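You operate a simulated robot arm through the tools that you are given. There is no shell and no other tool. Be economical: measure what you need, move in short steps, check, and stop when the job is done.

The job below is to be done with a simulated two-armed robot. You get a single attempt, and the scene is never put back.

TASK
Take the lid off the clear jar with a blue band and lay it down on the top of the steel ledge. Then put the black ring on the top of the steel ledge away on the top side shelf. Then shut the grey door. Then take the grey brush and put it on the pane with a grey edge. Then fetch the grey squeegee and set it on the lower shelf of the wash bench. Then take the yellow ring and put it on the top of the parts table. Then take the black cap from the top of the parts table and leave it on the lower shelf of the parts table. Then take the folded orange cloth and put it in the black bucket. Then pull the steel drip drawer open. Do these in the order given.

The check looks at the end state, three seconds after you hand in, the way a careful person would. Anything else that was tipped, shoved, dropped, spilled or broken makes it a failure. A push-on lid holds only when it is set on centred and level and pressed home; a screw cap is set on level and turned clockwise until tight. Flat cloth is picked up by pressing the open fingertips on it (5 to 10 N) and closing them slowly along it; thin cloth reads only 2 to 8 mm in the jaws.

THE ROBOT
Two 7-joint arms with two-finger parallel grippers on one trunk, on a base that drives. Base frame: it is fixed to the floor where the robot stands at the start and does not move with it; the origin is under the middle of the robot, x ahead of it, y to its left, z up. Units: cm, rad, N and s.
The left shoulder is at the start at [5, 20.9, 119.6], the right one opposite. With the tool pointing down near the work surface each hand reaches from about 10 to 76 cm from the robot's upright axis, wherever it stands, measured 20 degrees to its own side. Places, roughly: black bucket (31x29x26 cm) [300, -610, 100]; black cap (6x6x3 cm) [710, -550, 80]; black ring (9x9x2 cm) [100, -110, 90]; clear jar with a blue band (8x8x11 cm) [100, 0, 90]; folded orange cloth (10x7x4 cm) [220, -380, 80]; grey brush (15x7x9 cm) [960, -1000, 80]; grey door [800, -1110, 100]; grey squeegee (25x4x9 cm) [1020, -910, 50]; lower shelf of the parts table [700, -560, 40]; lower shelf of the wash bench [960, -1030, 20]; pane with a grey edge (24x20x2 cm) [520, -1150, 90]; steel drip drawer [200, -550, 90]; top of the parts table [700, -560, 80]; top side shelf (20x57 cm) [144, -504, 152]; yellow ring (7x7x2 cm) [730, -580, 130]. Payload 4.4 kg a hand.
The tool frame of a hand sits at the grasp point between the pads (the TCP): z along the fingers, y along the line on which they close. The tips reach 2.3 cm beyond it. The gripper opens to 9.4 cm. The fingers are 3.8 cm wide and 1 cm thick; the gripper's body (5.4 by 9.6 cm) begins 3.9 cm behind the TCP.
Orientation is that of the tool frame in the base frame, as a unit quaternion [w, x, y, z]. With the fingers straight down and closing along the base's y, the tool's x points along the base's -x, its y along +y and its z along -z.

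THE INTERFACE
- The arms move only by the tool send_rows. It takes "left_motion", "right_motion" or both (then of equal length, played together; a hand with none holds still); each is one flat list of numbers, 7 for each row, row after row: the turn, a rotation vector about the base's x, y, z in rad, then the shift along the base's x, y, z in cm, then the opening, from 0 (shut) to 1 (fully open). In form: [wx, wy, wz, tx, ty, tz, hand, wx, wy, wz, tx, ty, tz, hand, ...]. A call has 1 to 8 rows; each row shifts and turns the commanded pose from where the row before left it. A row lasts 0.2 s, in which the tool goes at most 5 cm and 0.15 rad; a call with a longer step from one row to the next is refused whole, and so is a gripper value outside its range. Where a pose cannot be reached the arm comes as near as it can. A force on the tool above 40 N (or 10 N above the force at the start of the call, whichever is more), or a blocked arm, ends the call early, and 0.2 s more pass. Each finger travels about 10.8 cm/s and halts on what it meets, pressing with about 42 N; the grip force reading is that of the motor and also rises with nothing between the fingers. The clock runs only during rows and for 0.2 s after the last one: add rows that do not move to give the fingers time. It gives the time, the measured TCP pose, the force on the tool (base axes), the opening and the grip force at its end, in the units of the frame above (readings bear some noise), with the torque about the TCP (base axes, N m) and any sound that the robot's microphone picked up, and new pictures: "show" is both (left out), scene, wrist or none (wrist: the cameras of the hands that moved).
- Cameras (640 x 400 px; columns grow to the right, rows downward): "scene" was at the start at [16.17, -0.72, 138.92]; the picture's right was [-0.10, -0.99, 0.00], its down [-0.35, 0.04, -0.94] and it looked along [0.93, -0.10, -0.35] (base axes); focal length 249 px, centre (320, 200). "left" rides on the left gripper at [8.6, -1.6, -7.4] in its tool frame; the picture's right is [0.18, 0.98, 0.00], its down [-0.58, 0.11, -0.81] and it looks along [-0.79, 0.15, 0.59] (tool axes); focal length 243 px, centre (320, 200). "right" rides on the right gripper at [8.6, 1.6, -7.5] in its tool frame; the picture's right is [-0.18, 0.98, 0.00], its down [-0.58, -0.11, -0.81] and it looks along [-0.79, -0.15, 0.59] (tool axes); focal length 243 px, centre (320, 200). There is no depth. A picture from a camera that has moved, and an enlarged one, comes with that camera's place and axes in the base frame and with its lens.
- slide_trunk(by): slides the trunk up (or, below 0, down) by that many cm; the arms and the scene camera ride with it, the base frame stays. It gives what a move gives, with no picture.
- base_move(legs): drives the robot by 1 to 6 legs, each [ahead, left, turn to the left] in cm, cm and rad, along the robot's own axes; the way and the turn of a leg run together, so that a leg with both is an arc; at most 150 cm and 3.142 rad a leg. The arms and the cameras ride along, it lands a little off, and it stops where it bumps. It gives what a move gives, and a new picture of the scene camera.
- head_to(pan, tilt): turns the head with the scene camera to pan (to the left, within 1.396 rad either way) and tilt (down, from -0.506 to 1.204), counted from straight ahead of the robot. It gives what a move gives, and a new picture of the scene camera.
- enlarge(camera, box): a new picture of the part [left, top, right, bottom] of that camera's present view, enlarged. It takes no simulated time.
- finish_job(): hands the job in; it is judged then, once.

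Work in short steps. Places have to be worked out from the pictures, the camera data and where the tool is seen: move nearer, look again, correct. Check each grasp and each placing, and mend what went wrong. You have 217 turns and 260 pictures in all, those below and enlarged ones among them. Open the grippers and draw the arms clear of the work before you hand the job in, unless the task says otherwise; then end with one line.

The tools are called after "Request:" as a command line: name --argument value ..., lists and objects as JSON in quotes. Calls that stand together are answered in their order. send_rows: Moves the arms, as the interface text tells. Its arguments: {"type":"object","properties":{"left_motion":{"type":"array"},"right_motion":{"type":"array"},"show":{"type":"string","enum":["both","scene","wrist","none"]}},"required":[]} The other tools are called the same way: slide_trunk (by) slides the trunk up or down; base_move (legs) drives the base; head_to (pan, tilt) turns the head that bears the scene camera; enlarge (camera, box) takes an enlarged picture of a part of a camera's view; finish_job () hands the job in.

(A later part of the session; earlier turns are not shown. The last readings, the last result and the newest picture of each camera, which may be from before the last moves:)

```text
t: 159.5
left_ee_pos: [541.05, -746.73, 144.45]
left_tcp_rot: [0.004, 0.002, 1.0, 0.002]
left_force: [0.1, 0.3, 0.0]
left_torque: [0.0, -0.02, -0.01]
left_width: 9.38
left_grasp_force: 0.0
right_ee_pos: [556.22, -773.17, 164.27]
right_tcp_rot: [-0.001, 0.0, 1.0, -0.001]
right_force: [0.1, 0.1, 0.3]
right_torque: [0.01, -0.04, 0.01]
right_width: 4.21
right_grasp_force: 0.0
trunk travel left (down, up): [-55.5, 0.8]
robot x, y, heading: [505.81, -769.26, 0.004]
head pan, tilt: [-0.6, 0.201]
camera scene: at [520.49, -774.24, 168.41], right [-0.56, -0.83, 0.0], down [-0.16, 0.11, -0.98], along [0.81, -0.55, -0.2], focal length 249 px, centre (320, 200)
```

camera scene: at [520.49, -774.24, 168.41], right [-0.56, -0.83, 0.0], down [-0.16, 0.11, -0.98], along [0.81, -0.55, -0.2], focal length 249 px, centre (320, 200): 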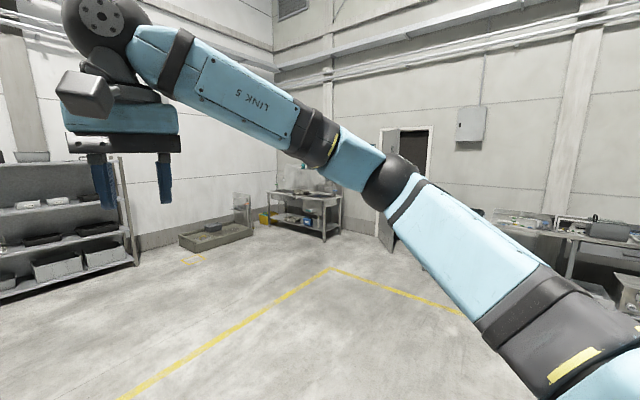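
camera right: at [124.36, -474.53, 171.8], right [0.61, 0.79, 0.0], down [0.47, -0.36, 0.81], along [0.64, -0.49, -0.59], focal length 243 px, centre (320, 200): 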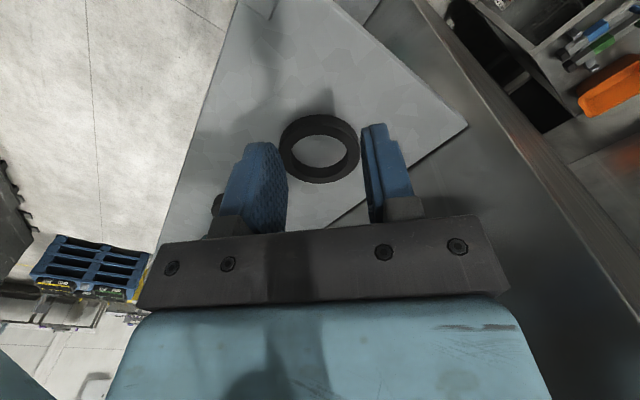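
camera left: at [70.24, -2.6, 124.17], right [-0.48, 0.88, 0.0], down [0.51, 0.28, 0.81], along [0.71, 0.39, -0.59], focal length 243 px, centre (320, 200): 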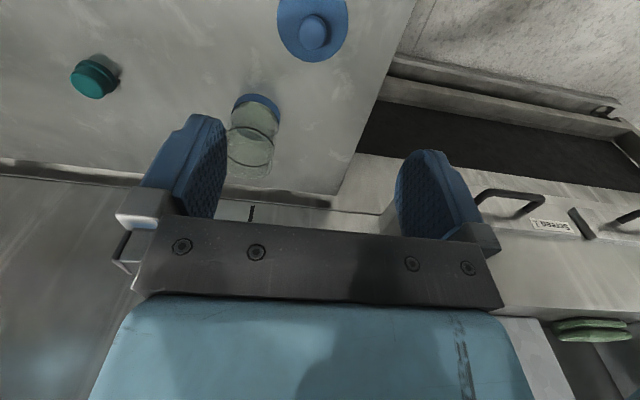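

Doorway with an open leaf is ahead right, the wash bench at ~[960,-1030], the squeegee in the low basin. I lower the trunk and arm to see better and drive toward the door.

Request:
slide_trunk --by -26

Request:
base_move --legs '[[0, 0, -0.785], [145, 0, 0]]'

Request:
head_to --pan 0 --tilt 0.2

```text
t: 162.2
left_ee_pos: [540.99, -746.75, 118.54]
left_tcp_rot: [0.005, 0.003, 1.0, 0.002]
left_force: [-0.8, -0.5, 0.1]
left_torque: [-0.02, -0.02, -0.01]
left_width: 9.38
left_grasp_force: 0.1
right_ee_pos: [556.18, -773.21, 138.2]
right_tcp_rot: [-0.002, 0.0, 1.0, -0.001]
right_force: [-0.6, -0.5, -0.4]
right_torque: [-0.05, -0.02, -0.03]
right_width: 4.25
right_grasp_force: 0.0
trunk travel left (down, up): [-29.5, 26.8]
robot x, y, heading: [506.07, -769.33, -0.002]
head pan, tilt: [-0.6, 0.201]
```

```text
t: 171.4
left_ee_pos: [648.06, -881.59, 118.48]
left_tcp_rot: [0.005, 0.391, 0.921, 0.0]
left_force: [-0.3, -0.9, 0.0]
left_torque: [0.01, 0.03, 0.04]
left_width: 9.4
left_grasp_force: 0.1
right_ee_pos: [639.97, -910.92, 138.22]
right_tcp_rot: [-0.002, 0.387, 0.922, 0.0]
right_force: [-0.3, 0.4, 0.3]
right_torque: [0.02, -0.02, 0.02]
right_width: 4.23
right_grasp_force: 0.1
trunk travel left (down, up): [-29.5, 26.8]
robot x, y, heading: [607.65, -872.08, -0.797]
head pan, tilt: [-0.6, 0.201]
camera scene: at [614.11, -885.86, 142.41], right [-0.98, -0.17, 0.0], down [-0.03, 0.2, -0.98], along [0.17, -0.97, -0.2], focal length 249 px, centre (320, 200)
```

scene: 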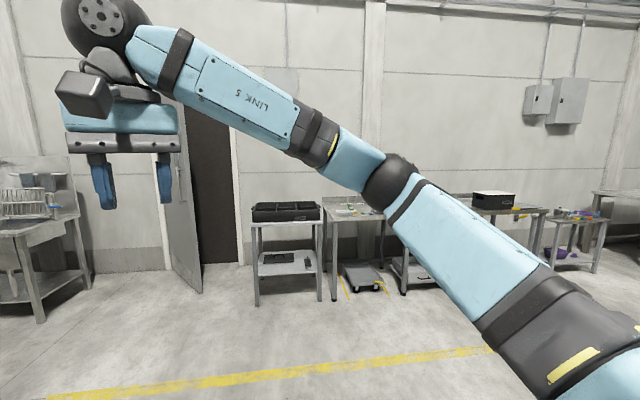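

```text
t: 172.4
left_ee_pos: [648.2, -881.58, 118.6]
left_tcp_rot: [0.005, 0.389, 0.921, 0.001]
left_force: [0.7, -0.3, 0.4]
left_torque: [0.02, -0.01, -0.05]
left_width: 9.42
left_grasp_force: 0.1
right_ee_pos: [640.05, -910.74, 138.2]
right_tcp_rot: [-0.002, 0.389, 0.921, 0.0]
right_force: [0.6, -0.6, 0.0]
right_torque: [-0.01, 0.0, -0.04]
right_width: 4.22
right_grasp_force: 0.0
trunk travel left (down, up): [-29.5, 26.8]
robot x, y, heading: [607.51, -871.88, -0.796]
head pan, tilt: [0.0, 0.201]
camera scene: at [619.01, -883.34, 142.41], right [-0.72, -0.7, 0.0], down [-0.14, 0.14, -0.98], along [0.68, -0.7, -0.2], focal length 249 px, centre (320, 200)
```

scene: 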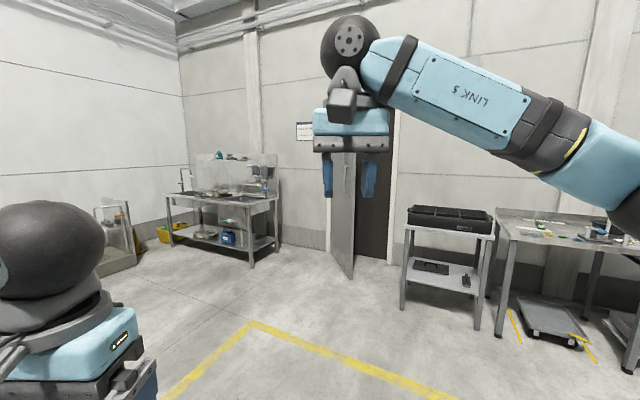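

The door leaf stands ~45° open (hinge left ≈ n463, free edge ≈ n403,L-1278 in the room frame); it shuts by pushing away from me. I align with the wall and drive closer.

Request:
base_move --legs '[[0, 0, -0.465], [120, 80, 0], [30, 33, 0]]'

Request:
head_to --pan 0 --tilt 0.3

```text
t: 184.2
left_ee_pos: [791.59, -1008.26, 118.5]
left_tcp_rot: [0.005, 0.596, 0.803, -0.001]
left_force: [0.9, -0.3, -0.7]
left_torque: [0.02, -0.04, -0.03]
left_width: 9.41
left_grasp_force: 0.1
right_ee_pos: [770.98, -1030.51, 138.18]
right_tcp_rot: [-0.002, 0.593, 0.805, 0.0]
right_force: [-0.8, 0.1, -0.9]
right_torque: [-0.03, -0.02, 0.01]
right_width: 4.22
right_grasp_force: 0.0
trunk travel left (down, up): [-29.5, 26.8]
robot x, y, heading: [760.17, -981.35, -1.274]
head pan, tilt: [0.0, 0.201]
camera scene: at [764.71, -996.41, 142.41], right [-0.96, -0.29, 0.0], down [-0.06, 0.19, -0.98], along [0.29, -0.94, -0.2], focal length 249 px, centre (320, 200)
```

scene: 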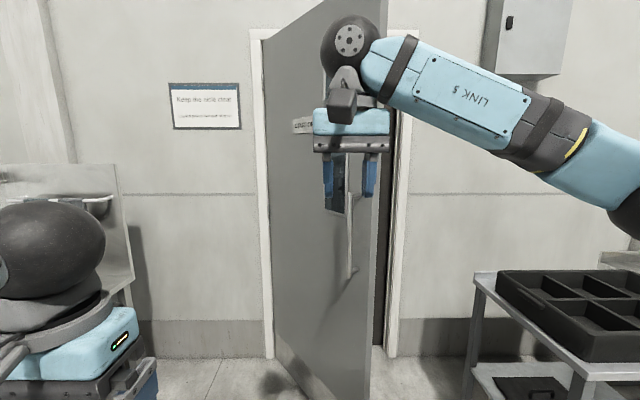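

```text
t: 184.9
left_ee_pos: [791.6, -1008.31, 118.54]
left_tcp_rot: [0.005, 0.597, 0.802, -0.002]
left_force: [-0.6, -0.2, -0.1]
left_torque: [-0.02, -0.03, 0.0]
left_width: 9.39
left_grasp_force: 0.1
right_ee_pos: [770.85, -1030.6, 138.21]
right_tcp_rot: [-0.002, 0.593, 0.805, 0.0]
right_force: [0.9, 0.2, -0.5]
right_torque: [-0.01, -0.02, 0.0]
right_width: 4.22
right_grasp_force: 0.0
trunk travel left (down, up): [-29.5, 26.8]
robot x, y, heading: [759.6, -981.16, -1.274]
head pan, tilt: [0.0, 0.3]
camera scene: at [764.73, -996.43, 141.49], right [-0.96, -0.29, 0.0], down [-0.09, 0.28, -0.96], along [0.28, -0.91, -0.3], focal length 249 px, centre (320, 200)
```

scene: 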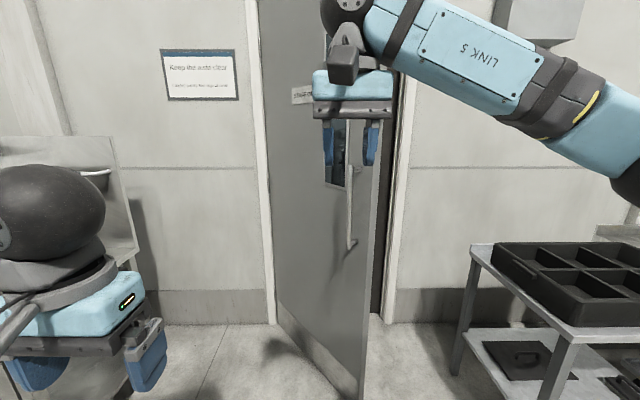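

The leaf is at ~45°. I lower the right hand to z≈85 (below the window) with closed fingers to push the leaf between hinge and handle.

Request:
send_rows --right_motion '[0, 0, 0, 1.4, 0.45, -4.6, 0, 0, 0, 0, 1.4, 0.45, -4.6, 0, 0, 0, 0, 1.4, 0.45, -4.6, 0, 0, 0, 0, 1.4, 0.45, -4.6, 0, 0, 0, 0, 0, 0, -4.8, 0, 0, 0, 0, 0, 0, -4.8, 0, 0, 0, 0, 0, 0, -4.8, 0, 0, 0, 0, 0, 0, -4.8, 0]' --show "none"

Request:
send_rows --right_motion '[0, 0, 0, 0.6, -1.9, -4.4, 0, 0, 0, 0, 0.6, -1.9, -4.4, 0, 0, 0, 0, 0.6, -1.9, -4.4, 0, 0, 0, 0, 0.6, -1.9, -3, 0]' --show "none"

Request:
base_move --legs '[[55, 0, 0.01]]'

```text
t: 186.7
left_ee_pos: [791.59, -1008.38, 118.45]
left_tcp_rot: [0.004, 0.596, 0.803, -0.001]
left_force: [-0.2, 0.2, -0.1]
left_torque: [0.01, 0.02, 0.04]
left_width: 9.43
left_grasp_force: 0.0
right_ee_pos: [776.38, -1028.84, 100.61]
right_tcp_rot: [-0.002, 0.594, 0.805, 0.001]
right_force: [-0.5, -0.5, -0.3]
right_torque: [0.06, 0.03, 0.02]
right_width: 0.0
right_grasp_force: 41.7
trunk travel left (down, up): [-29.5, 26.8]
robot x, y, heading: [759.92, -981.09, -1.27]
head pan, tilt: [0.0, 0.3]
```

```text
t: 187.7
left_ee_pos: [791.65, -1008.36, 118.51]
left_tcp_rot: [0.004, 0.595, 0.803, 0.0]
left_force: [0.5, -0.4, -0.1]
left_torque: [-0.02, 0.01, -0.01]
left_width: 9.42
left_grasp_force: 0.1
right_ee_pos: [778.76, -1036.41, 84.24]
right_tcp_rot: [-0.002, 0.594, 0.804, 0.0]
right_force: [0.3, -1.3, -0.3]
right_torque: [-0.01, 0.01, 0.05]
right_width: 0.0
right_grasp_force: 42.3
trunk travel left (down, up): [-29.5, 26.8]
robot x, y, heading: [759.79, -981.71, -1.27]
head pan, tilt: [0.0, 0.3]
```

```text
t: 190.9
left_ee_pos: [808.48, -1060.61, 118.54]
left_tcp_rot: [0.005, 0.591, 0.807, 0.0]
left_force: [-0.6, 0.2, -0.3]
left_torque: [0.0, -0.02, 0.0]
left_width: 9.38
left_grasp_force: 0.1
right_ee_pos: [796.2, -1088.91, 84.5]
right_tcp_rot: [-0.002, 0.588, 0.809, 0.0]
right_force: [0.3, -0.6, 0.4]
right_torque: [0.0, -0.01, 0.0]
right_width: 0.0
right_grasp_force: 41.9
trunk travel left (down, up): [-29.5, 26.8]
robot x, y, heading: [776.62, -1034.1, -1.262]
head pan, tilt: [0.0, 0.3]
camera scene: at [781.53, -1049.15, 141.49], right [-0.95, -0.31, 0.0], down [-0.09, 0.28, -0.96], along [0.29, -0.91, -0.3], focal length 249 px, centre (320, 200)
```

scene: 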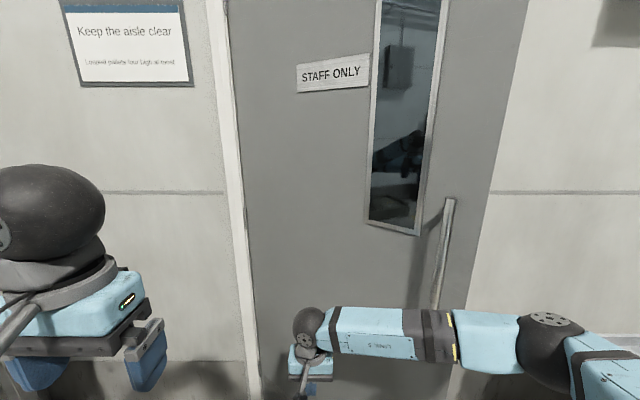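

The hand is just short of the leaf. I drive on in steps to push it.

Request:
base_move --legs '[[25, 0, 0]]'

```text
t: 192.7
left_ee_pos: [816.02, -1084.23, 118.61]
left_tcp_rot: [0.006, 0.59, 0.807, -0.001]
left_force: [-1.1, -0.9, 0.0]
left_torque: [0.0, -0.01, -0.03]
left_width: 9.39
left_grasp_force: 0.1
right_ee_pos: [803.91, -1112.42, 84.32]
right_tcp_rot: [-0.002, 0.589, 0.808, 0.0]
right_force: [0.6, 0.2, -0.1]
right_torque: [0.01, -0.02, -0.01]
right_width: 0.0
right_grasp_force: 42.0
trunk travel left (down, up): [-29.5, 26.8]
robot x, y, heading: [783.88, -1057.85, -1.259]
head pan, tilt: [0.0, 0.3]
camera scene: at [789.09, -1072.59, 141.48], right [-0.95, -0.31, 0.0], down [-0.09, 0.28, -0.96], along [0.29, -0.91, -0.3], focal length 249 px, centre (320, 200)
```

scene: 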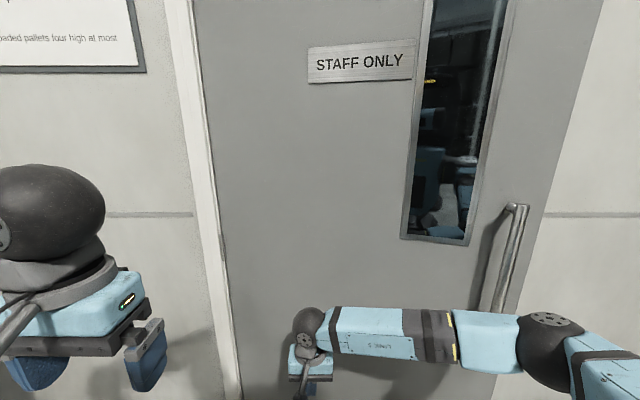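

It looks like the door is swinging with little force. I push on.

Request:
base_move --legs '[[18, -3, 0]]'

```text
t: 194.2
left_ee_pos: [818.68, -1102.09, 118.47]
left_tcp_rot: [0.005, 0.591, 0.807, -0.001]
left_force: [-1.0, 0.2, -0.4]
left_torque: [0.02, 0.0, 0.01]
left_width: 9.44
left_grasp_force: 0.0
right_ee_pos: [806.29, -1130.34, 84.34]
right_tcp_rot: [-0.002, 0.589, 0.808, 0.001]
right_force: [0.1, 0.1, 0.1]
right_torque: [0.04, 0.02, 0.01]
right_width: 0.01
right_grasp_force: 42.1
trunk travel left (down, up): [-29.5, 26.8]
robot x, y, heading: [786.73, -1075.48, -1.264]
head pan, tilt: [0.0, 0.3]
camera scene: at [791.72, -1090.6, 141.48], right [-0.95, -0.31, 0.0], down [-0.09, 0.28, -0.96], along [0.29, -0.91, -0.3], focal length 249 px, centre (320, 200)
```

scene: 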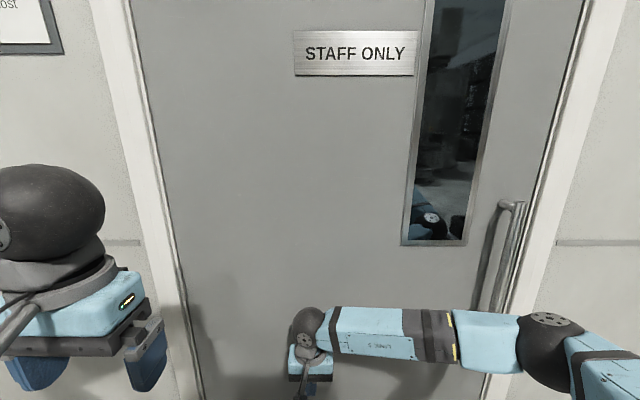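

Nearly shut; a small gap at the right edge remains. Push a little more.

Request:
base_move --legs '[[8, -10, 0]]'

```text
t: 195.4
left_ee_pos: [814.39, -1108.45, 118.59]
left_tcp_rot: [0.005, 0.591, 0.807, -0.001]
left_force: [-0.6, -0.1, 0.1]
left_torque: [-0.01, -0.03, 0.0]
left_width: 9.41
left_grasp_force: 0.1
right_ee_pos: [802.34, -1135.84, 84.31]
right_tcp_rot: [-0.002, 0.582, 0.813, 0.005]
right_force: [-2.2, 1.9, -1.3]
right_torque: [-0.14, -0.14, -0.08]
right_width: 0.01
right_grasp_force: 41.9
trunk travel left (down, up): [-29.5, 26.8]
robot x, y, heading: [782.32, -1081.93, -1.259]
head pan, tilt: [0.0, 0.3]
stopped in leg 1: the force on the tool passed its limit at 60 N (the readings are from after the stop); the commanded pose is now the measured one
camera scene: at [787.37, -1096.99, 141.48], right [-0.95, -0.31, 0.0], down [-0.09, 0.28, -0.96], along [0.29, -0.91, -0.3], focal length 249 px, centre (320, 200)
```

scene: 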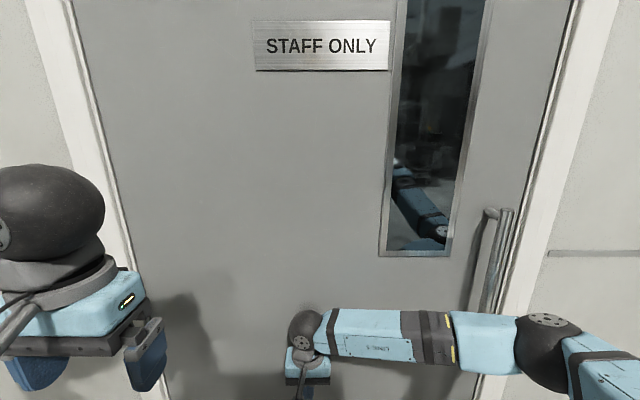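

The push met a stop (60 N): it may be shut. I enlarge the right edge.

Request:
enlarge --camera "scene" --box '[420, 0, 620, 330]'

```text
1.21 times, centred on (520, 165) of scene
camera zoom: at [787.37, -1096.99, 141.48], right [-0.95, -0.31, 0.0], down [-0.09, 0.28, -0.96], along [0.29, -0.91, -0.3], focal length 302 px, centre (78, 242)
```

zoom: 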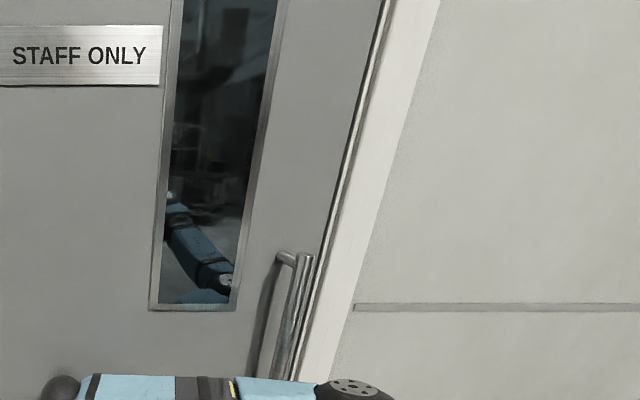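

I back off and check the leaf against its frame from the front.

Request:
base_move --legs '[[-45, -15, 0]]'

Request:
enlarge --camera "scene" --box '[340, 0, 500, 400]'

```text
t: 198.2
left_ee_pos: [786.46, -1070.6, 118.55]
left_tcp_rot: [0.006, 0.591, 0.807, -0.001]
left_force: [-0.9, 0.2, -0.8]
left_torque: [-0.02, -0.01, 0.03]
left_width: 9.43
left_grasp_force: 0.1
right_ee_pos: [774.42, -1098.07, 84.3]
right_tcp_rot: [-0.003, 0.582, 0.813, 0.004]
right_force: [1.2, 0.2, -1.2]
right_torque: [-0.03, 0.02, 0.0]
right_width: 0.0
right_grasp_force: 41.6
trunk travel left (down, up): [-29.5, 26.8]
robot x, y, heading: [754.45, -1043.95, -1.255]
head pan, tilt: [0.0, 0.3]
camera scene: at [759.43, -1059.08, 141.49], right [-0.95, -0.31, 0.0], down [-0.09, 0.28, -0.96], along [0.29, -0.91, -0.3], focal length 249 px, centre (320, 200)
```

scene: 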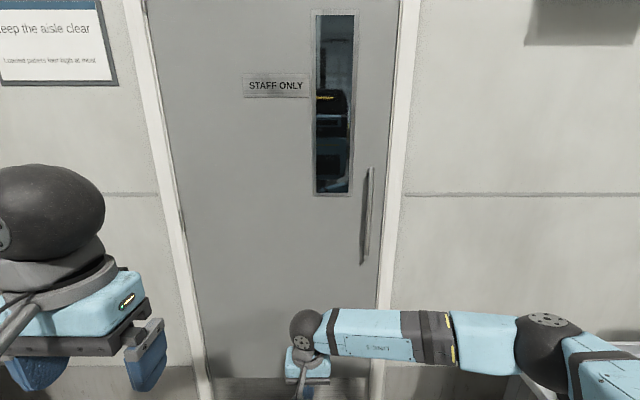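

```text
1.00 times, centred on (420, 200) of scene (not enlarged: the box is as wide or as high as the picture)
camera zoom: at [759.43, -1059.08, 141.49], right [-0.95, -0.31, 0.0], down [-0.09, 0.28, -0.96], along [0.29, -0.91, -0.3], focal length 249 px, centre (220, 200)
```

zoom: 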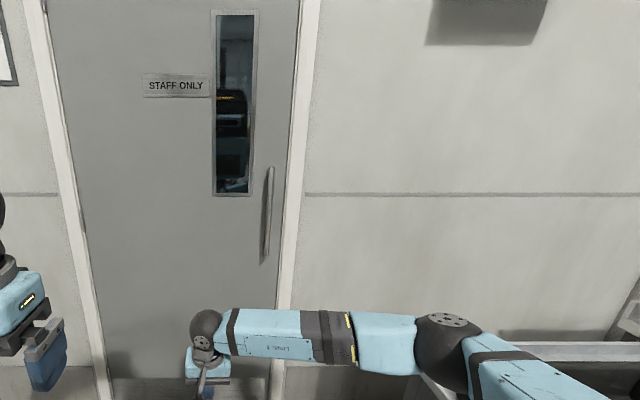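

Request:
enlarge --camera "scene" --box '[350, 0, 430, 50]'

Request:
enlarge --camera "scene" --box '[350, 200, 430, 250]'

```text
8.00 times, centred on (390, 25) of scene
camera zoom: at [759.43, -1059.08, 141.49], right [-0.95, -0.31, 0.0], down [-0.09, 0.28, -0.96], along [0.29, -0.91, -0.3], focal length 1993 px, centre (-240, 1600)
```

zoom: 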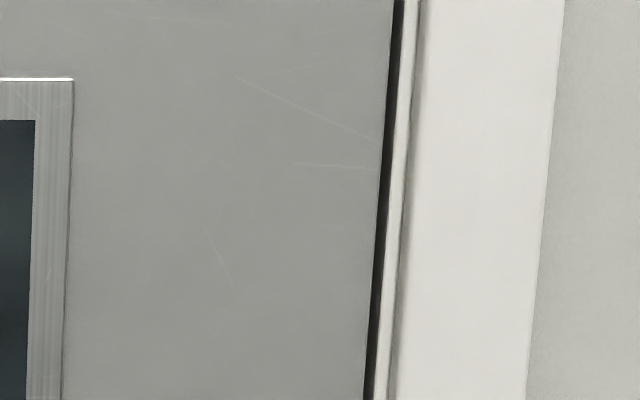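

```text
8.00 times, centred on (390, 225) of scene
camera zoom: at [759.43, -1059.08, 141.49], right [-0.95, -0.31, 0.0], down [-0.09, 0.28, -0.96], along [0.29, -0.91, -0.3], focal length 1993 px, centre (-240, 0)
```

zoom: 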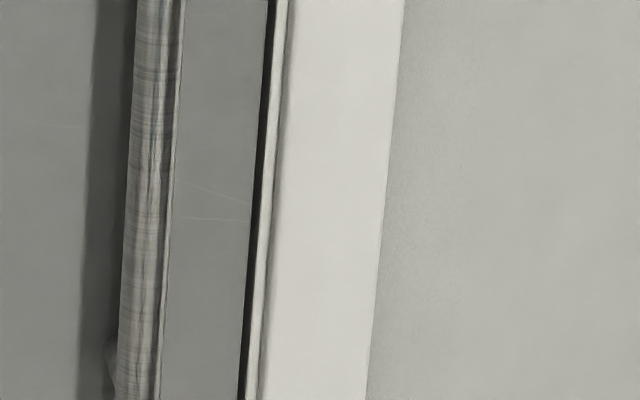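

A ~4 mm dark gap shows, maybe just clearance. To be sure I lower the hand (so the forearm passes beneath the handle) and push once more nearer the free edge.

Request:
send_rows --right_motion '[0, 0, 0, 0, 0, -4.8, 0, 0, 0, 0, 0, 0, -4.8, 0, 0, 0, 0, 0, 0, -4.8, 0, 0, 0, 0, 0, 0, -4.8, 0, 0, 0, 0, 0, 0, -4.8, 0]' --show "none"

Request:
base_move --legs '[[38, 0, 0]]'

Request:
base_move --legs '[[10, 0, 0]]'

```text
t: 199.4
left_ee_pos: [786.53, -1070.66, 118.54]
left_tcp_rot: [0.005, 0.59, 0.807, -0.001]
left_force: [0.5, 0.0, 0.4]
left_torque: [0.02, -0.01, -0.03]
left_width: 9.37
left_grasp_force: 0.0
right_ee_pos: [774.86, -1098.1, 60.26]
right_tcp_rot: [-0.003, 0.582, 0.813, 0.003]
right_force: [-0.4, -0.7, -0.1]
right_torque: [0.02, 0.0, 0.01]
right_width: 0.03
right_grasp_force: 41.5
trunk travel left (down, up): [-29.5, 26.8]
robot x, y, heading: [754.82, -1043.81, -1.264]
head pan, tilt: [0.0, 0.3]
```

```text
t: 201.9
left_ee_pos: [798.22, -1106.9, 118.46]
left_tcp_rot: [0.004, 0.59, 0.807, -0.001]
left_force: [0.0, -0.4, 0.1]
left_torque: [0.01, 0.02, 0.01]
left_width: 9.41
left_grasp_force: 0.0
right_ee_pos: [786.37, -1134.39, 60.39]
right_tcp_rot: [-0.003, 0.582, 0.813, 0.004]
right_force: [0.5, 0.3, 0.2]
right_torque: [-0.01, 0.0, 0.01]
right_width: 0.01
right_grasp_force: 41.8
trunk travel left (down, up): [-29.5, 26.8]
robot x, y, heading: [766.29, -1080.54, -1.261]
head pan, tilt: [0.0, 0.3]
camera scene: at [771.18, -1095.43, 141.48], right [-0.95, -0.31, 0.0], down [-0.09, 0.28, -0.96], along [0.29, -0.91, -0.3], focal length 249 px, centre (320, 200)
```

scene: 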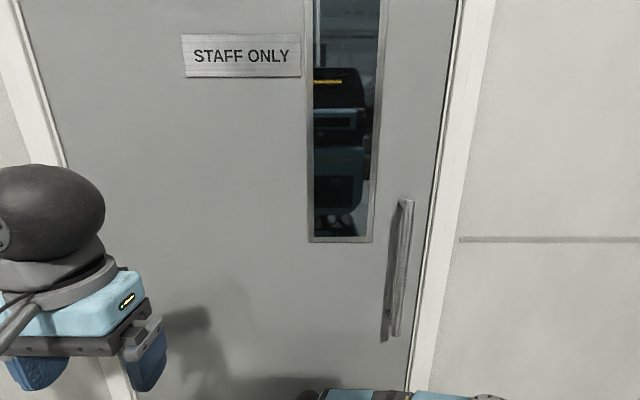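

```text
t: 203.0
left_ee_pos: [800.45, -1114.27, 118.54]
left_tcp_rot: [0.004, 0.592, 0.806, 0.0]
left_force: [-0.3, 0.4, 0.0]
left_torque: [0.01, 0.01, -0.04]
left_width: 9.37
left_grasp_force: 0.0
right_ee_pos: [788.55, -1140.19, 59.8]
right_tcp_rot: [-0.014, 0.581, 0.814, 0.011]
right_force: [-1.5, 3.1, 0.5]
right_torque: [-0.28, -0.15, -0.14]
right_width: 0.0
right_grasp_force: 41.7
trunk travel left (down, up): [-29.5, 26.8]
robot x, y, heading: [768.02, -1087.9, -1.26]
head pan, tilt: [0.0, 0.3]
stopped in leg 1: the force on the tool passed its limit at 161 N (the readings are from after the stop); the commanded pose is now the measured one
camera scene: at [773.41, -1102.7, 141.47], right [-0.95, -0.31, 0.0], down [-0.09, 0.28, -0.96], along [0.29, -0.91, -0.3], focal length 249 px, centre (320, 200)
```

scene: 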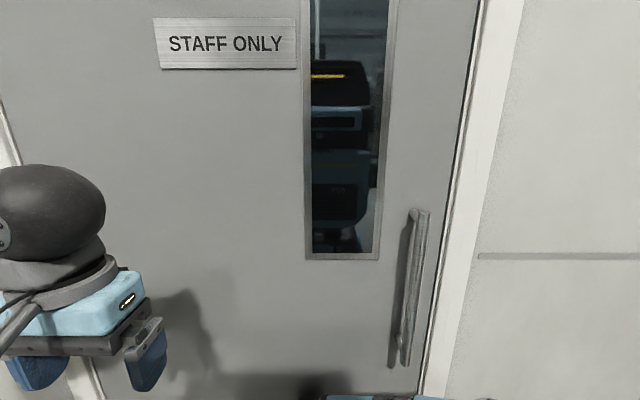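

The hand stopped in the same plane (L≈-1326) at a different lever, so the door is flush shut. Now to the brush at the wash bench: back off, raise the hand, strafe left and look.

Request:
base_move --legs '[[-90, 0, 0]]'

Request:
send_rows --right_motion '[0, 0, 0, 0, 0, 4.9, 0.5, 0, 0, 0, 0, 0, 4.9, 1, 0, 0, 0, 0, 0, 4.9, 1, 0, 0, 0, 0, 0, 4.9, 1, 0, 0, 0, 0, 0, 4.9, 1, 0, 0, 0, 0, 0, 4.9, 1, 0, 0, 0, 0, 0, 4.9, 1, 0, 0, 0, 0, 0, 4.9, 1]' --show "none"

Request:
send_rows --right_motion '[0, 0, 0, 0, 0, 4.9, 1, 0, 0, 0, 0, 0, 4.9, 1, 0, 0, 0, 0, 0, 4.9, 1, 0, 0, 0, 0, 0, 4.9, 1]' --show "none"

Request:
base_move --legs '[[0, 148, 0]]'

```text
t: 207.7
left_ee_pos: [773.28, -1029.34, 118.49]
left_tcp_rot: [0.005, 0.592, 0.806, -0.002]
left_force: [0.8, 0.6, 0.3]
left_torque: [-0.02, 0.03, 0.01]
left_width: 9.38
left_grasp_force: 0.0
right_ee_pos: [761.22, -1055.22, 59.79]
right_tcp_rot: [-0.014, 0.581, 0.813, 0.012]
right_force: [-0.2, -1.3, -0.3]
right_torque: [-0.02, 0.01, 0.01]
right_width: 0.0
right_grasp_force: 41.7
trunk travel left (down, up): [-29.5, 26.8]
robot x, y, heading: [741.49, -1002.83, -1.269]
head pan, tilt: [0.0, 0.3]
camera scene: at [746.3, -1017.73, 141.49], right [-0.95, -0.3, 0.0], down [-0.09, 0.28, -0.96], along [0.29, -0.91, -0.3], focal length 249 px, centre (320, 200)
```

scene: 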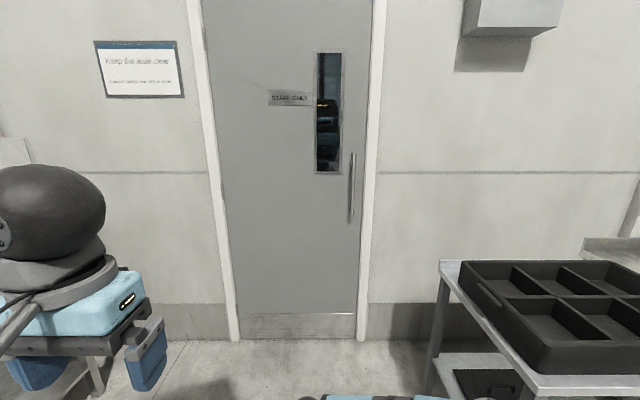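

```text
t: 209.5
left_ee_pos: [773.29, -1029.2, 118.49]
left_tcp_rot: [0.005, 0.592, 0.806, -0.001]
left_force: [0.3, -0.2, -0.4]
left_torque: [0.02, 0.03, 0.01]
left_width: 9.42
left_grasp_force: 0.1
right_ee_pos: [761.44, -1055.29, 99.2]
right_tcp_rot: [-0.015, 0.581, 0.814, 0.012]
right_force: [0.2, 0.0, 0.0]
right_torque: [-0.02, 0.02, 0.01]
right_width: 9.4
right_grasp_force: 0.1
trunk travel left (down, up): [-29.5, 26.8]
robot x, y, heading: [741.15, -1002.79, -1.264]
head pan, tilt: [0.0, 0.3]
```

```text
t: 210.5
left_ee_pos: [773.33, -1029.34, 118.47]
left_tcp_rot: [0.005, 0.593, 0.805, -0.002]
left_force: [0.9, 0.3, -0.5]
left_torque: [-0.03, 0.02, 0.0]
left_width: 9.39
left_grasp_force: 0.0
right_ee_pos: [761.32, -1055.18, 118.64]
right_tcp_rot: [-0.013, 0.581, 0.814, 0.011]
right_force: [-0.7, 0.5, 0.3]
right_torque: [0.0, 0.02, 0.0]
right_width: 9.39
right_grasp_force: 0.0
trunk travel left (down, up): [-29.5, 26.8]
robot x, y, heading: [741.12, -1002.7, -1.259]
head pan, tilt: [0.0, 0.3]
```

```text
t: 223.5
left_ee_pos: [913.44, -986.08, 118.4]
left_tcp_rot: [0.004, 0.597, 0.802, 0.0]
left_force: [0.7, -0.5, -0.7]
left_torque: [0.01, 0.0, 0.01]
left_width: 9.41
left_grasp_force: 0.1
right_ee_pos: [901.2, -1011.84, 118.7]
right_tcp_rot: [-0.014, 0.587, 0.81, 0.01]
right_force: [-0.4, -0.1, 0.0]
right_torque: [0.0, 0.02, 0.02]
right_width: 9.41
right_grasp_force: 0.0
trunk travel left (down, up): [-29.5, 26.8]
robot x, y, heading: [881.96, -958.87, -1.277]
head pan, tilt: [0.0, 0.3]
camera scene: at [886.69, -974.08, 141.48], right [-0.96, -0.29, 0.0], down [-0.09, 0.28, -0.96], along [0.28, -0.91, -0.3], focal length 249 px, centre (320, 200)
```

scene: 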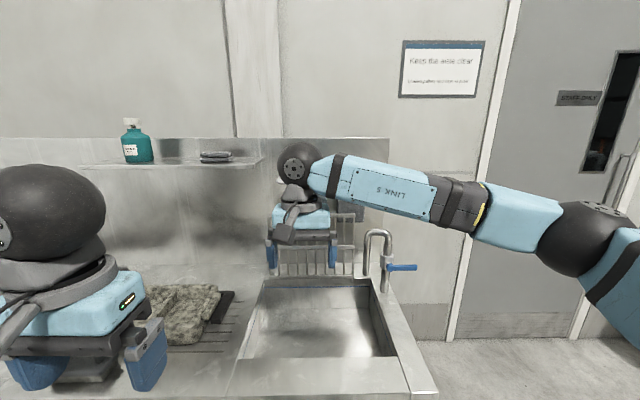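

Wash bench with sink ahead; door shut confirmed. The brush should be further left; I strafe left and look down.

Request:
base_move --legs '[[-8, 55, 0.015]]'

Request:
head_to --pan 0 --tilt 0.6

```text
t: 228.9
left_ee_pos: [964.86, -960.83, 118.52]
left_tcp_rot: [0.004, 0.589, 0.808, -0.001]
left_force: [-0.1, 0.4, -0.6]
left_torque: [0.0, -0.01, 0.05]
left_width: 9.38
left_grasp_force: 0.1
right_ee_pos: [953.25, -986.98, 118.57]
right_tcp_rot: [-0.013, 0.579, 0.815, 0.01]
right_force: [-0.3, 0.0, -1.0]
right_torque: [0.01, -0.01, -0.01]
right_width: 9.41
right_grasp_force: 0.2
trunk travel left (down, up): [-29.5, 26.8]
robot x, y, heading: [932.57, -934.29, -1.257]
head pan, tilt: [0.0, 0.3]
camera scene: at [937.82, -949.44, 141.49], right [-0.95, -0.31, 0.0], down [-0.09, 0.28, -0.96], along [0.3, -0.91, -0.3], focal length 249 px, centre (320, 200)
```

scene: 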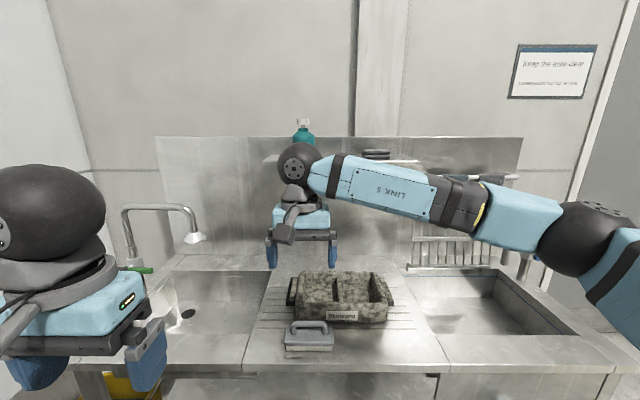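

```text
t: 229.7
left_ee_pos: [964.94, -960.9, 118.49]
left_tcp_rot: [0.003, 0.588, 0.809, -0.001]
left_force: [0.3, -0.6, 0.3]
left_torque: [-0.02, -0.01, -0.01]
left_width: 9.41
left_grasp_force: 0.1
right_ee_pos: [953.12, -986.91, 118.57]
right_tcp_rot: [-0.014, 0.578, 0.816, 0.012]
right_force: [0.1, 0.5, 0.1]
right_torque: [-0.03, 0.0, -0.01]
right_width: 9.41
right_grasp_force: 0.1
trunk travel left (down, up): [-29.5, 26.8]
robot x, y, heading: [932.88, -934.32, -1.259]
head pan, tilt: [0.0, 0.6]
camera scene: at [937.66, -948.97, 138.74], right [-0.95, -0.31, 0.0], down [-0.18, 0.54, -0.83], along [0.26, -0.78, -0.56], focal length 249 px, centre (320, 200)
```

scene: 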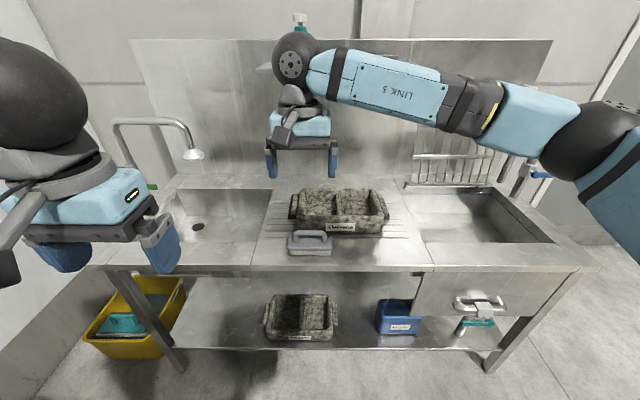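

Grey brush is at (310,242), in front of the stone tray. I enlarge it.

Request:
enlarge --camera "scene" --box '[260, 170, 420, 270]'

```text
4.00 times, centred on (340, 220) of scene
camera zoom: at [937.66, -948.97, 138.74], right [-0.95, -0.31, 0.0], down [-0.18, 0.54, -0.83], along [0.26, -0.78, -0.56], focal length 996 px, centre (240, 120)
```

zoom: 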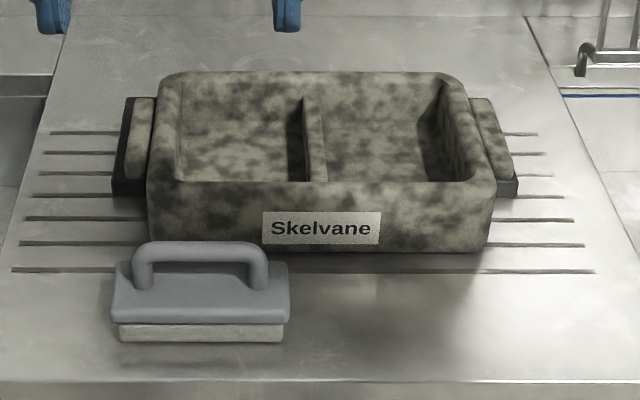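

The brush has an arched handle running sideways. I level and turn the right gripper by 90° so it closes fore-aft, and move above it (handle about [958.4,-1001.7,88]).

Request:
send_rows --right_motion '[-0.036, -0.009, 0.14, 0.8, -2.5, 0, 1, 0, 0, 0.145, 0.8, -2.5, 0, 1, 0, 0, 0.145, 0.8, -2.5, 0, 1, 0, 0, 0.145, 0.8, -2.5, 0, 1, 0, 0, 0.145, 0.8, -2.5, 0, 1, 0, 0, 0.145, 0.8, -2.5, 0, 1, 0, 0, 0.145, 0, 0, 0, 1, 0, 0, 0.145, 0, 0, 0, 1]' --show "none"

Request:
send_rows --right_motion '[0, 0, 0.145, 0, 0, -2, 1, 0, 0, 0.145, 0, 0, -3, 1, 0, 0, 0.125, 0, 0, -4, 1, 0, 0, 0, 0, 0, -4, 1, 0, 0, 0, 0, 0, 0, 1]' --show "both"

```text
t: 231.5
left_ee_pos: [964.82, -960.95, 118.47]
left_tcp_rot: [0.004, 0.589, 0.808, 0.0]
left_force: [-1.3, 0.8, 0.9]
left_torque: [0.0, 0.02, 0.01]
left_width: 9.39
left_grasp_force: 0.1
right_ee_pos: [957.36, -1000.27, 118.63]
right_tcp_rot: [0.0, 0.207, 0.978, -0.002]
right_force: [0.3, -0.4, -0.9]
right_torque: [-0.02, -0.03, -0.01]
right_width: 9.38
right_grasp_force: 0.2
right hand out of reach, approached as far as the arm can: row 6, 7, 8
trunk travel left (down, up): [-29.5, 26.8]
robot x, y, heading: [932.88, -934.37, -1.253]
head pan, tilt: [0.0, 0.6]
```

```text
t: 232.7
left_ee_pos: [964.75, -960.75, 118.56]
left_tcp_rot: [0.004, 0.589, 0.808, -0.002]
left_force: [-0.4, -0.1, 0.3]
left_torque: [-0.02, -0.03, 0.0]
left_width: 9.39
left_grasp_force: 0.1
right_ee_pos: [957.31, -1000.11, 114.62]
right_tcp_rot: [0.001, 0.207, 0.978, -0.002]
right_force: [-0.3, 0.1, -0.7]
right_torque: [0.01, -0.01, -0.02]
right_width: 9.42
right_grasp_force: 0.0
right hand out of reach, approached as far as the arm can: row 1, 2, 3
trunk travel left (down, up): [-29.5, 26.8]
robot x, y, heading: [932.31, -934.35, -1.252]
head pan, tilt: [0.0, 0.6]
camera scene: at [937.66, -948.88, 138.75], right [-0.95, -0.31, 0.0], down [-0.18, 0.54, -0.83], along [0.26, -0.78, -0.56], focal length 249 px, centre (320, 200)
camera right: at [950.19, -995.19, 122.19], right [0.57, 0.82, 0.0], down [0.49, -0.33, 0.81], along [0.66, -0.46, -0.59], focal length 243 px, centre (320, 200)
```

scene: 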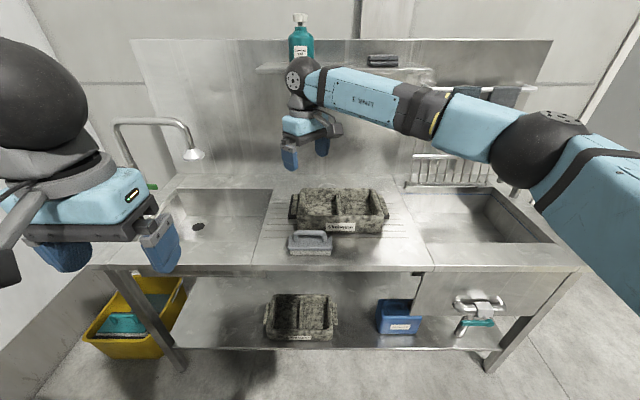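
right: 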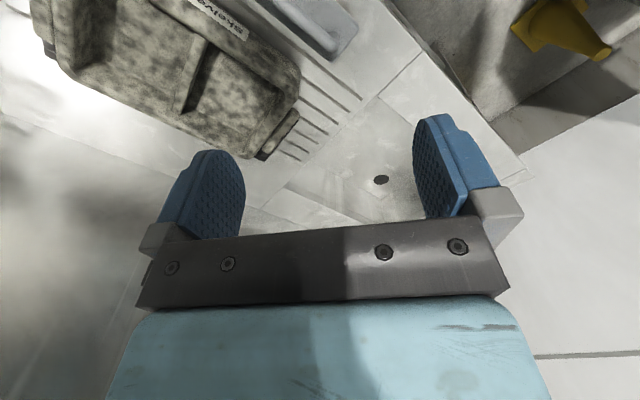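

Turning that way hits a wrist limit at ~0.85 rad. I turn the other way instead, checking as I go.

Request:
send_rows --right_motion '[0, 0, -0.15, 0, 0, 0, 1, 0, 0, -0.15, 0, 0, 0, 1, 0, 0, -0.15, 0, 0, 0, 1, 0, 0, -0.15, 0, 0, 0, 1, 0, 0, -0.15, 0, 0, 0, 1, 0, 0, -0.15, 0, 0, 0, 1, 0, 0, -0.15, 0, 0, 0, 1, 0, 0, -0.15, 0, 0, 0, 1]' --show "none"

Request:
send_rows --right_motion '[0, 0, -0.15, 0, 0, 0, 1, 0, 0, -0.15, 0, 0, 0, 1, 0, 0, -0.15, 0, 0, 0, 1, 0, 0, -0.15, 0, 0, 0, 1, 0, 0, -0.15, 0, 0, 0, 1, 0, 0, -0.15, 0, 0, 0, 1, 0, 0, -0.15, 0, 0, 0, 1, 0, 0, -0.15, 0, 0, 0, 1]' --show "none"

```text
t: 234.5
left_ee_pos: [964.9, -960.78, 118.57]
left_tcp_rot: [0.004, 0.589, 0.808, 0.0]
left_force: [-0.5, 0.1, 0.1]
left_torque: [0.01, 0.01, -0.01]
left_width: 9.39
left_grasp_force: 0.0
right_ee_pos: [957.35, -1000.12, 114.59]
right_tcp_rot: [-0.001, 0.724, 0.69, -0.002]
right_force: [-0.1, 0.2, 0.2]
right_torque: [0.0, -0.02, -0.02]
right_width: 9.38
right_grasp_force: 0.0
trunk travel left (down, up): [-29.5, 26.8]
robot x, y, heading: [932.61, -934.64, -1.257]
head pan, tilt: [0.0, 0.6]
```

```text
t: 236.3
left_ee_pos: [964.94, -960.91, 118.57]
left_tcp_rot: [0.004, 0.589, 0.808, 0.0]
left_force: [0.6, 0.4, -0.2]
left_torque: [-0.05, 0.01, 0.01]
left_width: 9.36
left_grasp_force: 0.0
right_ee_pos: [957.14, -1000.02, 114.74]
right_tcp_rot: [-0.002, 0.987, 0.161, -0.001]
right_force: [-0.1, -0.7, 0.2]
right_torque: [0.04, 0.04, 0.02]
right_width: 9.4
right_grasp_force: 0.1
trunk travel left (down, up): [-29.5, 26.8]
robot x, y, heading: [932.88, -934.2, -1.251]
head pan, tilt: [0.0, 0.6]
```

Now the gripper closes fore-aft. I take a wrist view.

Request:
send_rows --right_motion '[0, 0, 0, 0, 0, -4, 1, 0, 0, 0, 0, 0, 0, 1]' --show "wrist"

Request:
enlarge --camera "scene" --box '[240, 130, 400, 270]'

```text
t: 236.9
left_ee_pos: [964.98, -960.74, 118.37]
left_tcp_rot: [0.004, 0.588, 0.809, -0.001]
left_force: [-0.9, 0.4, 0.3]
left_torque: [-0.02, -0.04, -0.01]
left_width: 9.42
left_grasp_force: 0.1
right_ee_pos: [957.36, -1000.09, 110.63]
right_tcp_rot: [-0.001, 0.987, 0.162, -0.001]
right_force: [0.5, -0.3, 0.2]
right_torque: [-0.02, -0.02, -0.01]
right_width: 9.41
right_grasp_force: 0.1
trunk travel left (down, up): [-29.5, 26.8]
robot x, y, heading: [933.01, -934.4, -1.256]
head pan, tilt: [0.0, 0.6]
camera right: at [966.11, -998.93, 118.19], right [0.14, -0.99, 0.0], down [-0.58, -0.08, 0.81], along [-0.8, -0.11, -0.59], focal length 243 px, centre (320, 200)
```

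right: 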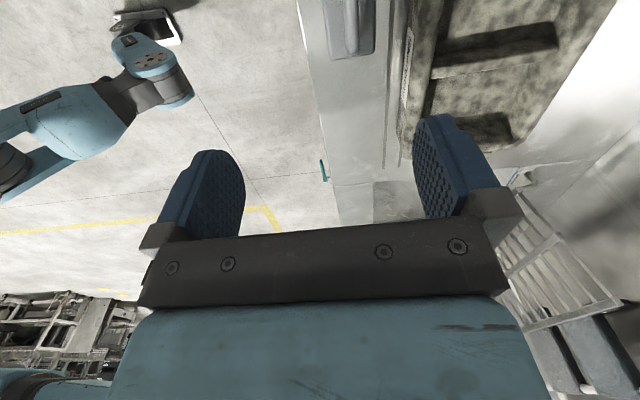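

```text
2.86 times, centred on (320, 200) of scene
camera zoom: at [937.65, -948.88, 138.75], right [-0.95, -0.31, 0.0], down [-0.18, 0.54, -0.83], along [0.26, -0.78, -0.56], focal length 712 px, centre (320, 200)
```

zoom: 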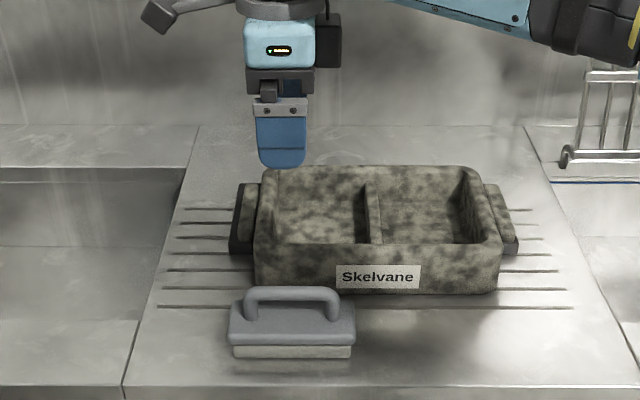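

Handle centre about [958.5,-1002.2]; I narrow the opening to 0.6, shift and descend to z 97, and look again.

Request:
send_rows --right_motion '[0, 0, 0, 1.1, -2.1, 0, 0.6, 0, 0, 0, 0, 0, -4.6, 0.6, 0, 0, 0, 0, 0, -4.6, 0.6, 0, 0, 0, 0, 0, -4, 0.6, 0, 0, 0, 0, 0, 0, 0.6]' --show "wrist"

Request:
enlarge --camera "scene" --box '[260, 190, 400, 270]'

```text
t: 238.1
left_ee_pos: [964.89, -960.77, 118.57]
left_tcp_rot: [0.004, 0.588, 0.809, -0.002]
left_force: [-0.2, 0.0, 0.3]
left_torque: [0.01, 0.02, 0.01]
left_width: 9.4
left_grasp_force: 0.1
right_ee_pos: [958.47, -1002.34, 97.45]
right_tcp_rot: [-0.002, 0.987, 0.163, -0.002]
right_force: [-0.1, -0.9, 0.1]
right_torque: [0.0, 0.01, 0.0]
right_width: 5.64
right_grasp_force: 0.1
trunk travel left (down, up): [-29.5, 26.8]
robot x, y, heading: [932.68, -934.15, -1.259]
head pan, tilt: [0.0, 0.6]
camera right: at [967.19, -1001.15, 104.96], right [0.14, -0.99, 0.0], down [-0.58, -0.08, 0.81], along [-0.8, -0.11, -0.59], focal length 243 px, centre (320, 200)
```

right: 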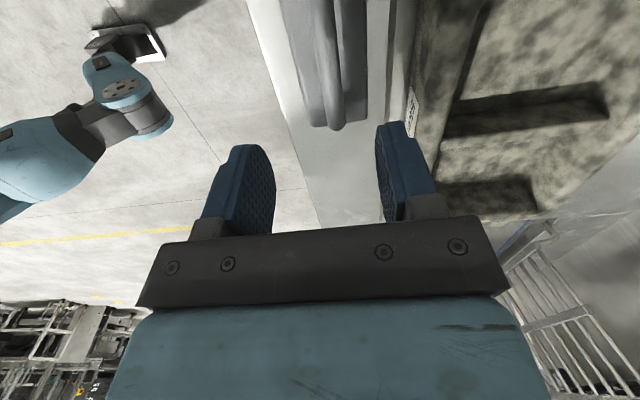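

```text
4.57 times, centred on (330, 230) of scene
camera zoom: at [937.65, -948.93, 138.75], right [-0.95, -0.31, 0.0], down [-0.18, 0.54, -0.83], along [0.26, -0.78, -0.56], focal length 1139 px, centre (274, 63)
```

zoom: 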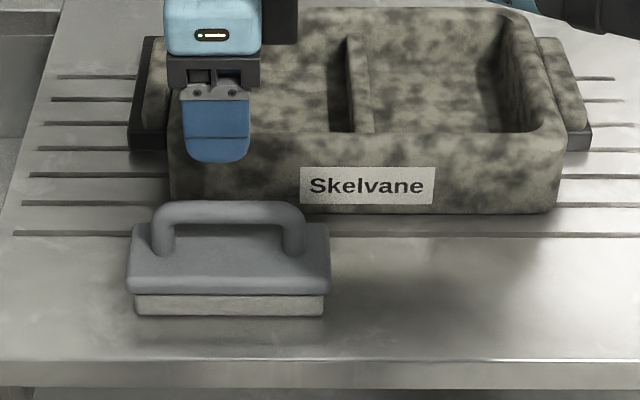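

Aligned with the bar; bar top estimated z≈87.7. I descend to z 87.2 and close slowly.

Request:
send_rows --right_motion '[0, 0, 0, 0, 0, -4, 0.6, 0, 0, 0, 0, 0, -4, 0.6, 0, 0, 0, 0, 0, -1.2, 0.6, 0, 0, 0, 0, 0, -1, 0.6, 0, 0, 0, 0, 0, 0, 0.3, 0, 0, 0, 0, 0, 0, 0.1, 0, 0, 0, 0, 0, 0, 0, 0, 0, 0, 0, 0, 0, 0]' --show "wrist"

```text
t: 239.9
left_ee_pos: [964.91, -960.89, 118.4]
left_tcp_rot: [0.004, 0.589, 0.808, -0.001]
left_force: [-0.2, 0.1, -0.1]
left_torque: [0.02, -0.05, 0.04]
left_width: 9.42
left_grasp_force: 0.1
right_ee_pos: [958.45, -1002.31, 87.2]
right_tcp_rot: [-0.001, 0.987, 0.162, -0.001]
right_force: [-0.7, -0.4, -0.6]
right_torque: [-0.06, 0.03, 0.03]
right_width: 1.5
right_grasp_force: 42.6
trunk travel left (down, up): [-29.5, 26.8]
robot x, y, heading: [932.21, -934.56, -1.252]
head pan, tilt: [0.0, 0.6]
camera right: at [967.21, -1001.14, 94.77], right [0.14, -0.99, 0.0], down [-0.58, -0.09, 0.81], along [-0.8, -0.11, -0.59], focal length 243 px, centre (320, 200)
```

right: 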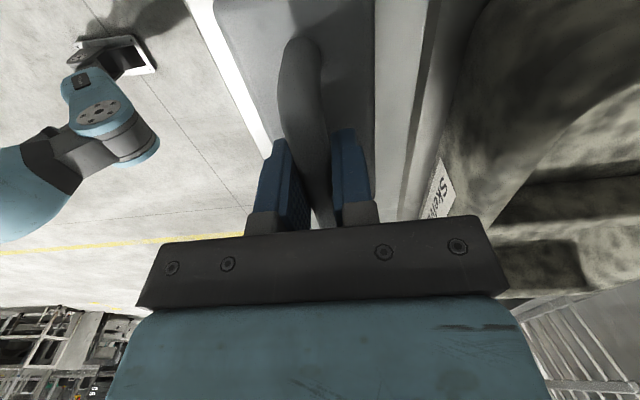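

Gripped on the bar (1.5 cm). I lift 12 cm and draw it back toward me.

Request:
send_rows --right_motion '[0, 0, 0, 0, 0, 2, 0, 0, 0, 0, 0, 0, 4, 0, 0, 0, 0, 0, 0, 4, 0, 0, 0, 0, 0, 0, 4, 0, 0, 0, 0, -1.2, 3.8, 2, 0, 0, 0, 0, -1.2, 3.8, 2, 0, 0, 0, 0, -1.2, 3.8, 2, 0]' --show "both"

```text
t: 241.5
left_ee_pos: [964.75, -960.97, 118.61]
left_tcp_rot: [0.005, 0.588, 0.809, -0.001]
left_force: [0.4, 0.7, 0.0]
left_torque: [0.03, 0.01, 0.02]
left_width: 9.42
left_grasp_force: 0.0
right_ee_pos: [954.87, -990.78, 107.3]
right_tcp_rot: [-0.003, 0.987, 0.162, -0.002]
right_force: [0.5, 0.4, -2.0]
right_torque: [0.04, -0.01, 0.02]
right_width: 1.51
right_grasp_force: 42.4
trunk travel left (down, up): [-29.5, 26.8]
robot x, y, heading: [932.67, -934.58, -1.263]
head pan, tilt: [0.0, 0.6]
camera scene: at [937.6, -948.89, 138.75], right [-0.95, -0.31, 0.0], down [-0.18, 0.54, -0.83], along [0.26, -0.78, -0.56], focal length 249 px, centre (320, 200)
camera right: at [963.59, -989.62, 114.83], right [0.14, -0.99, 0.0], down [-0.58, -0.08, 0.81], along [-0.8, -0.11, -0.59], focal length 243 px, centre (320, 200)
```

scene: 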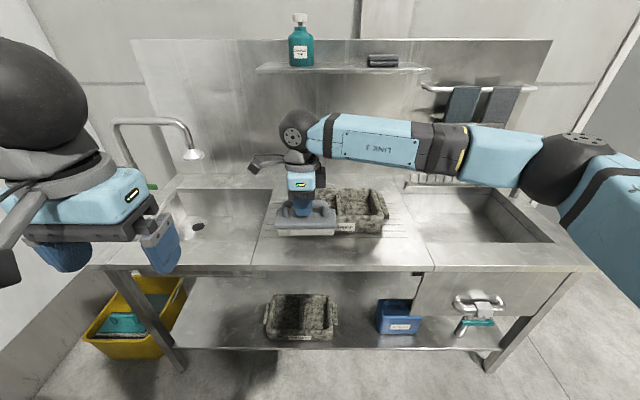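
right: 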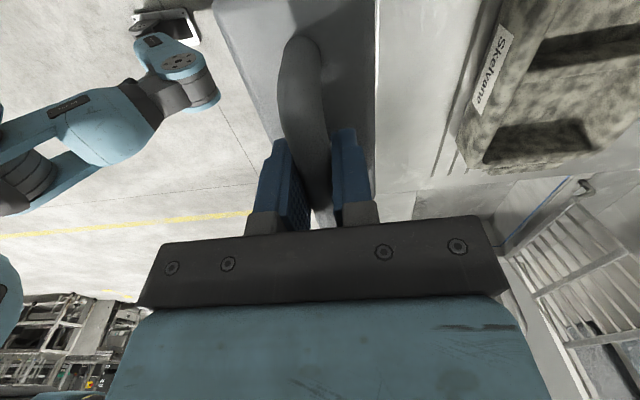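

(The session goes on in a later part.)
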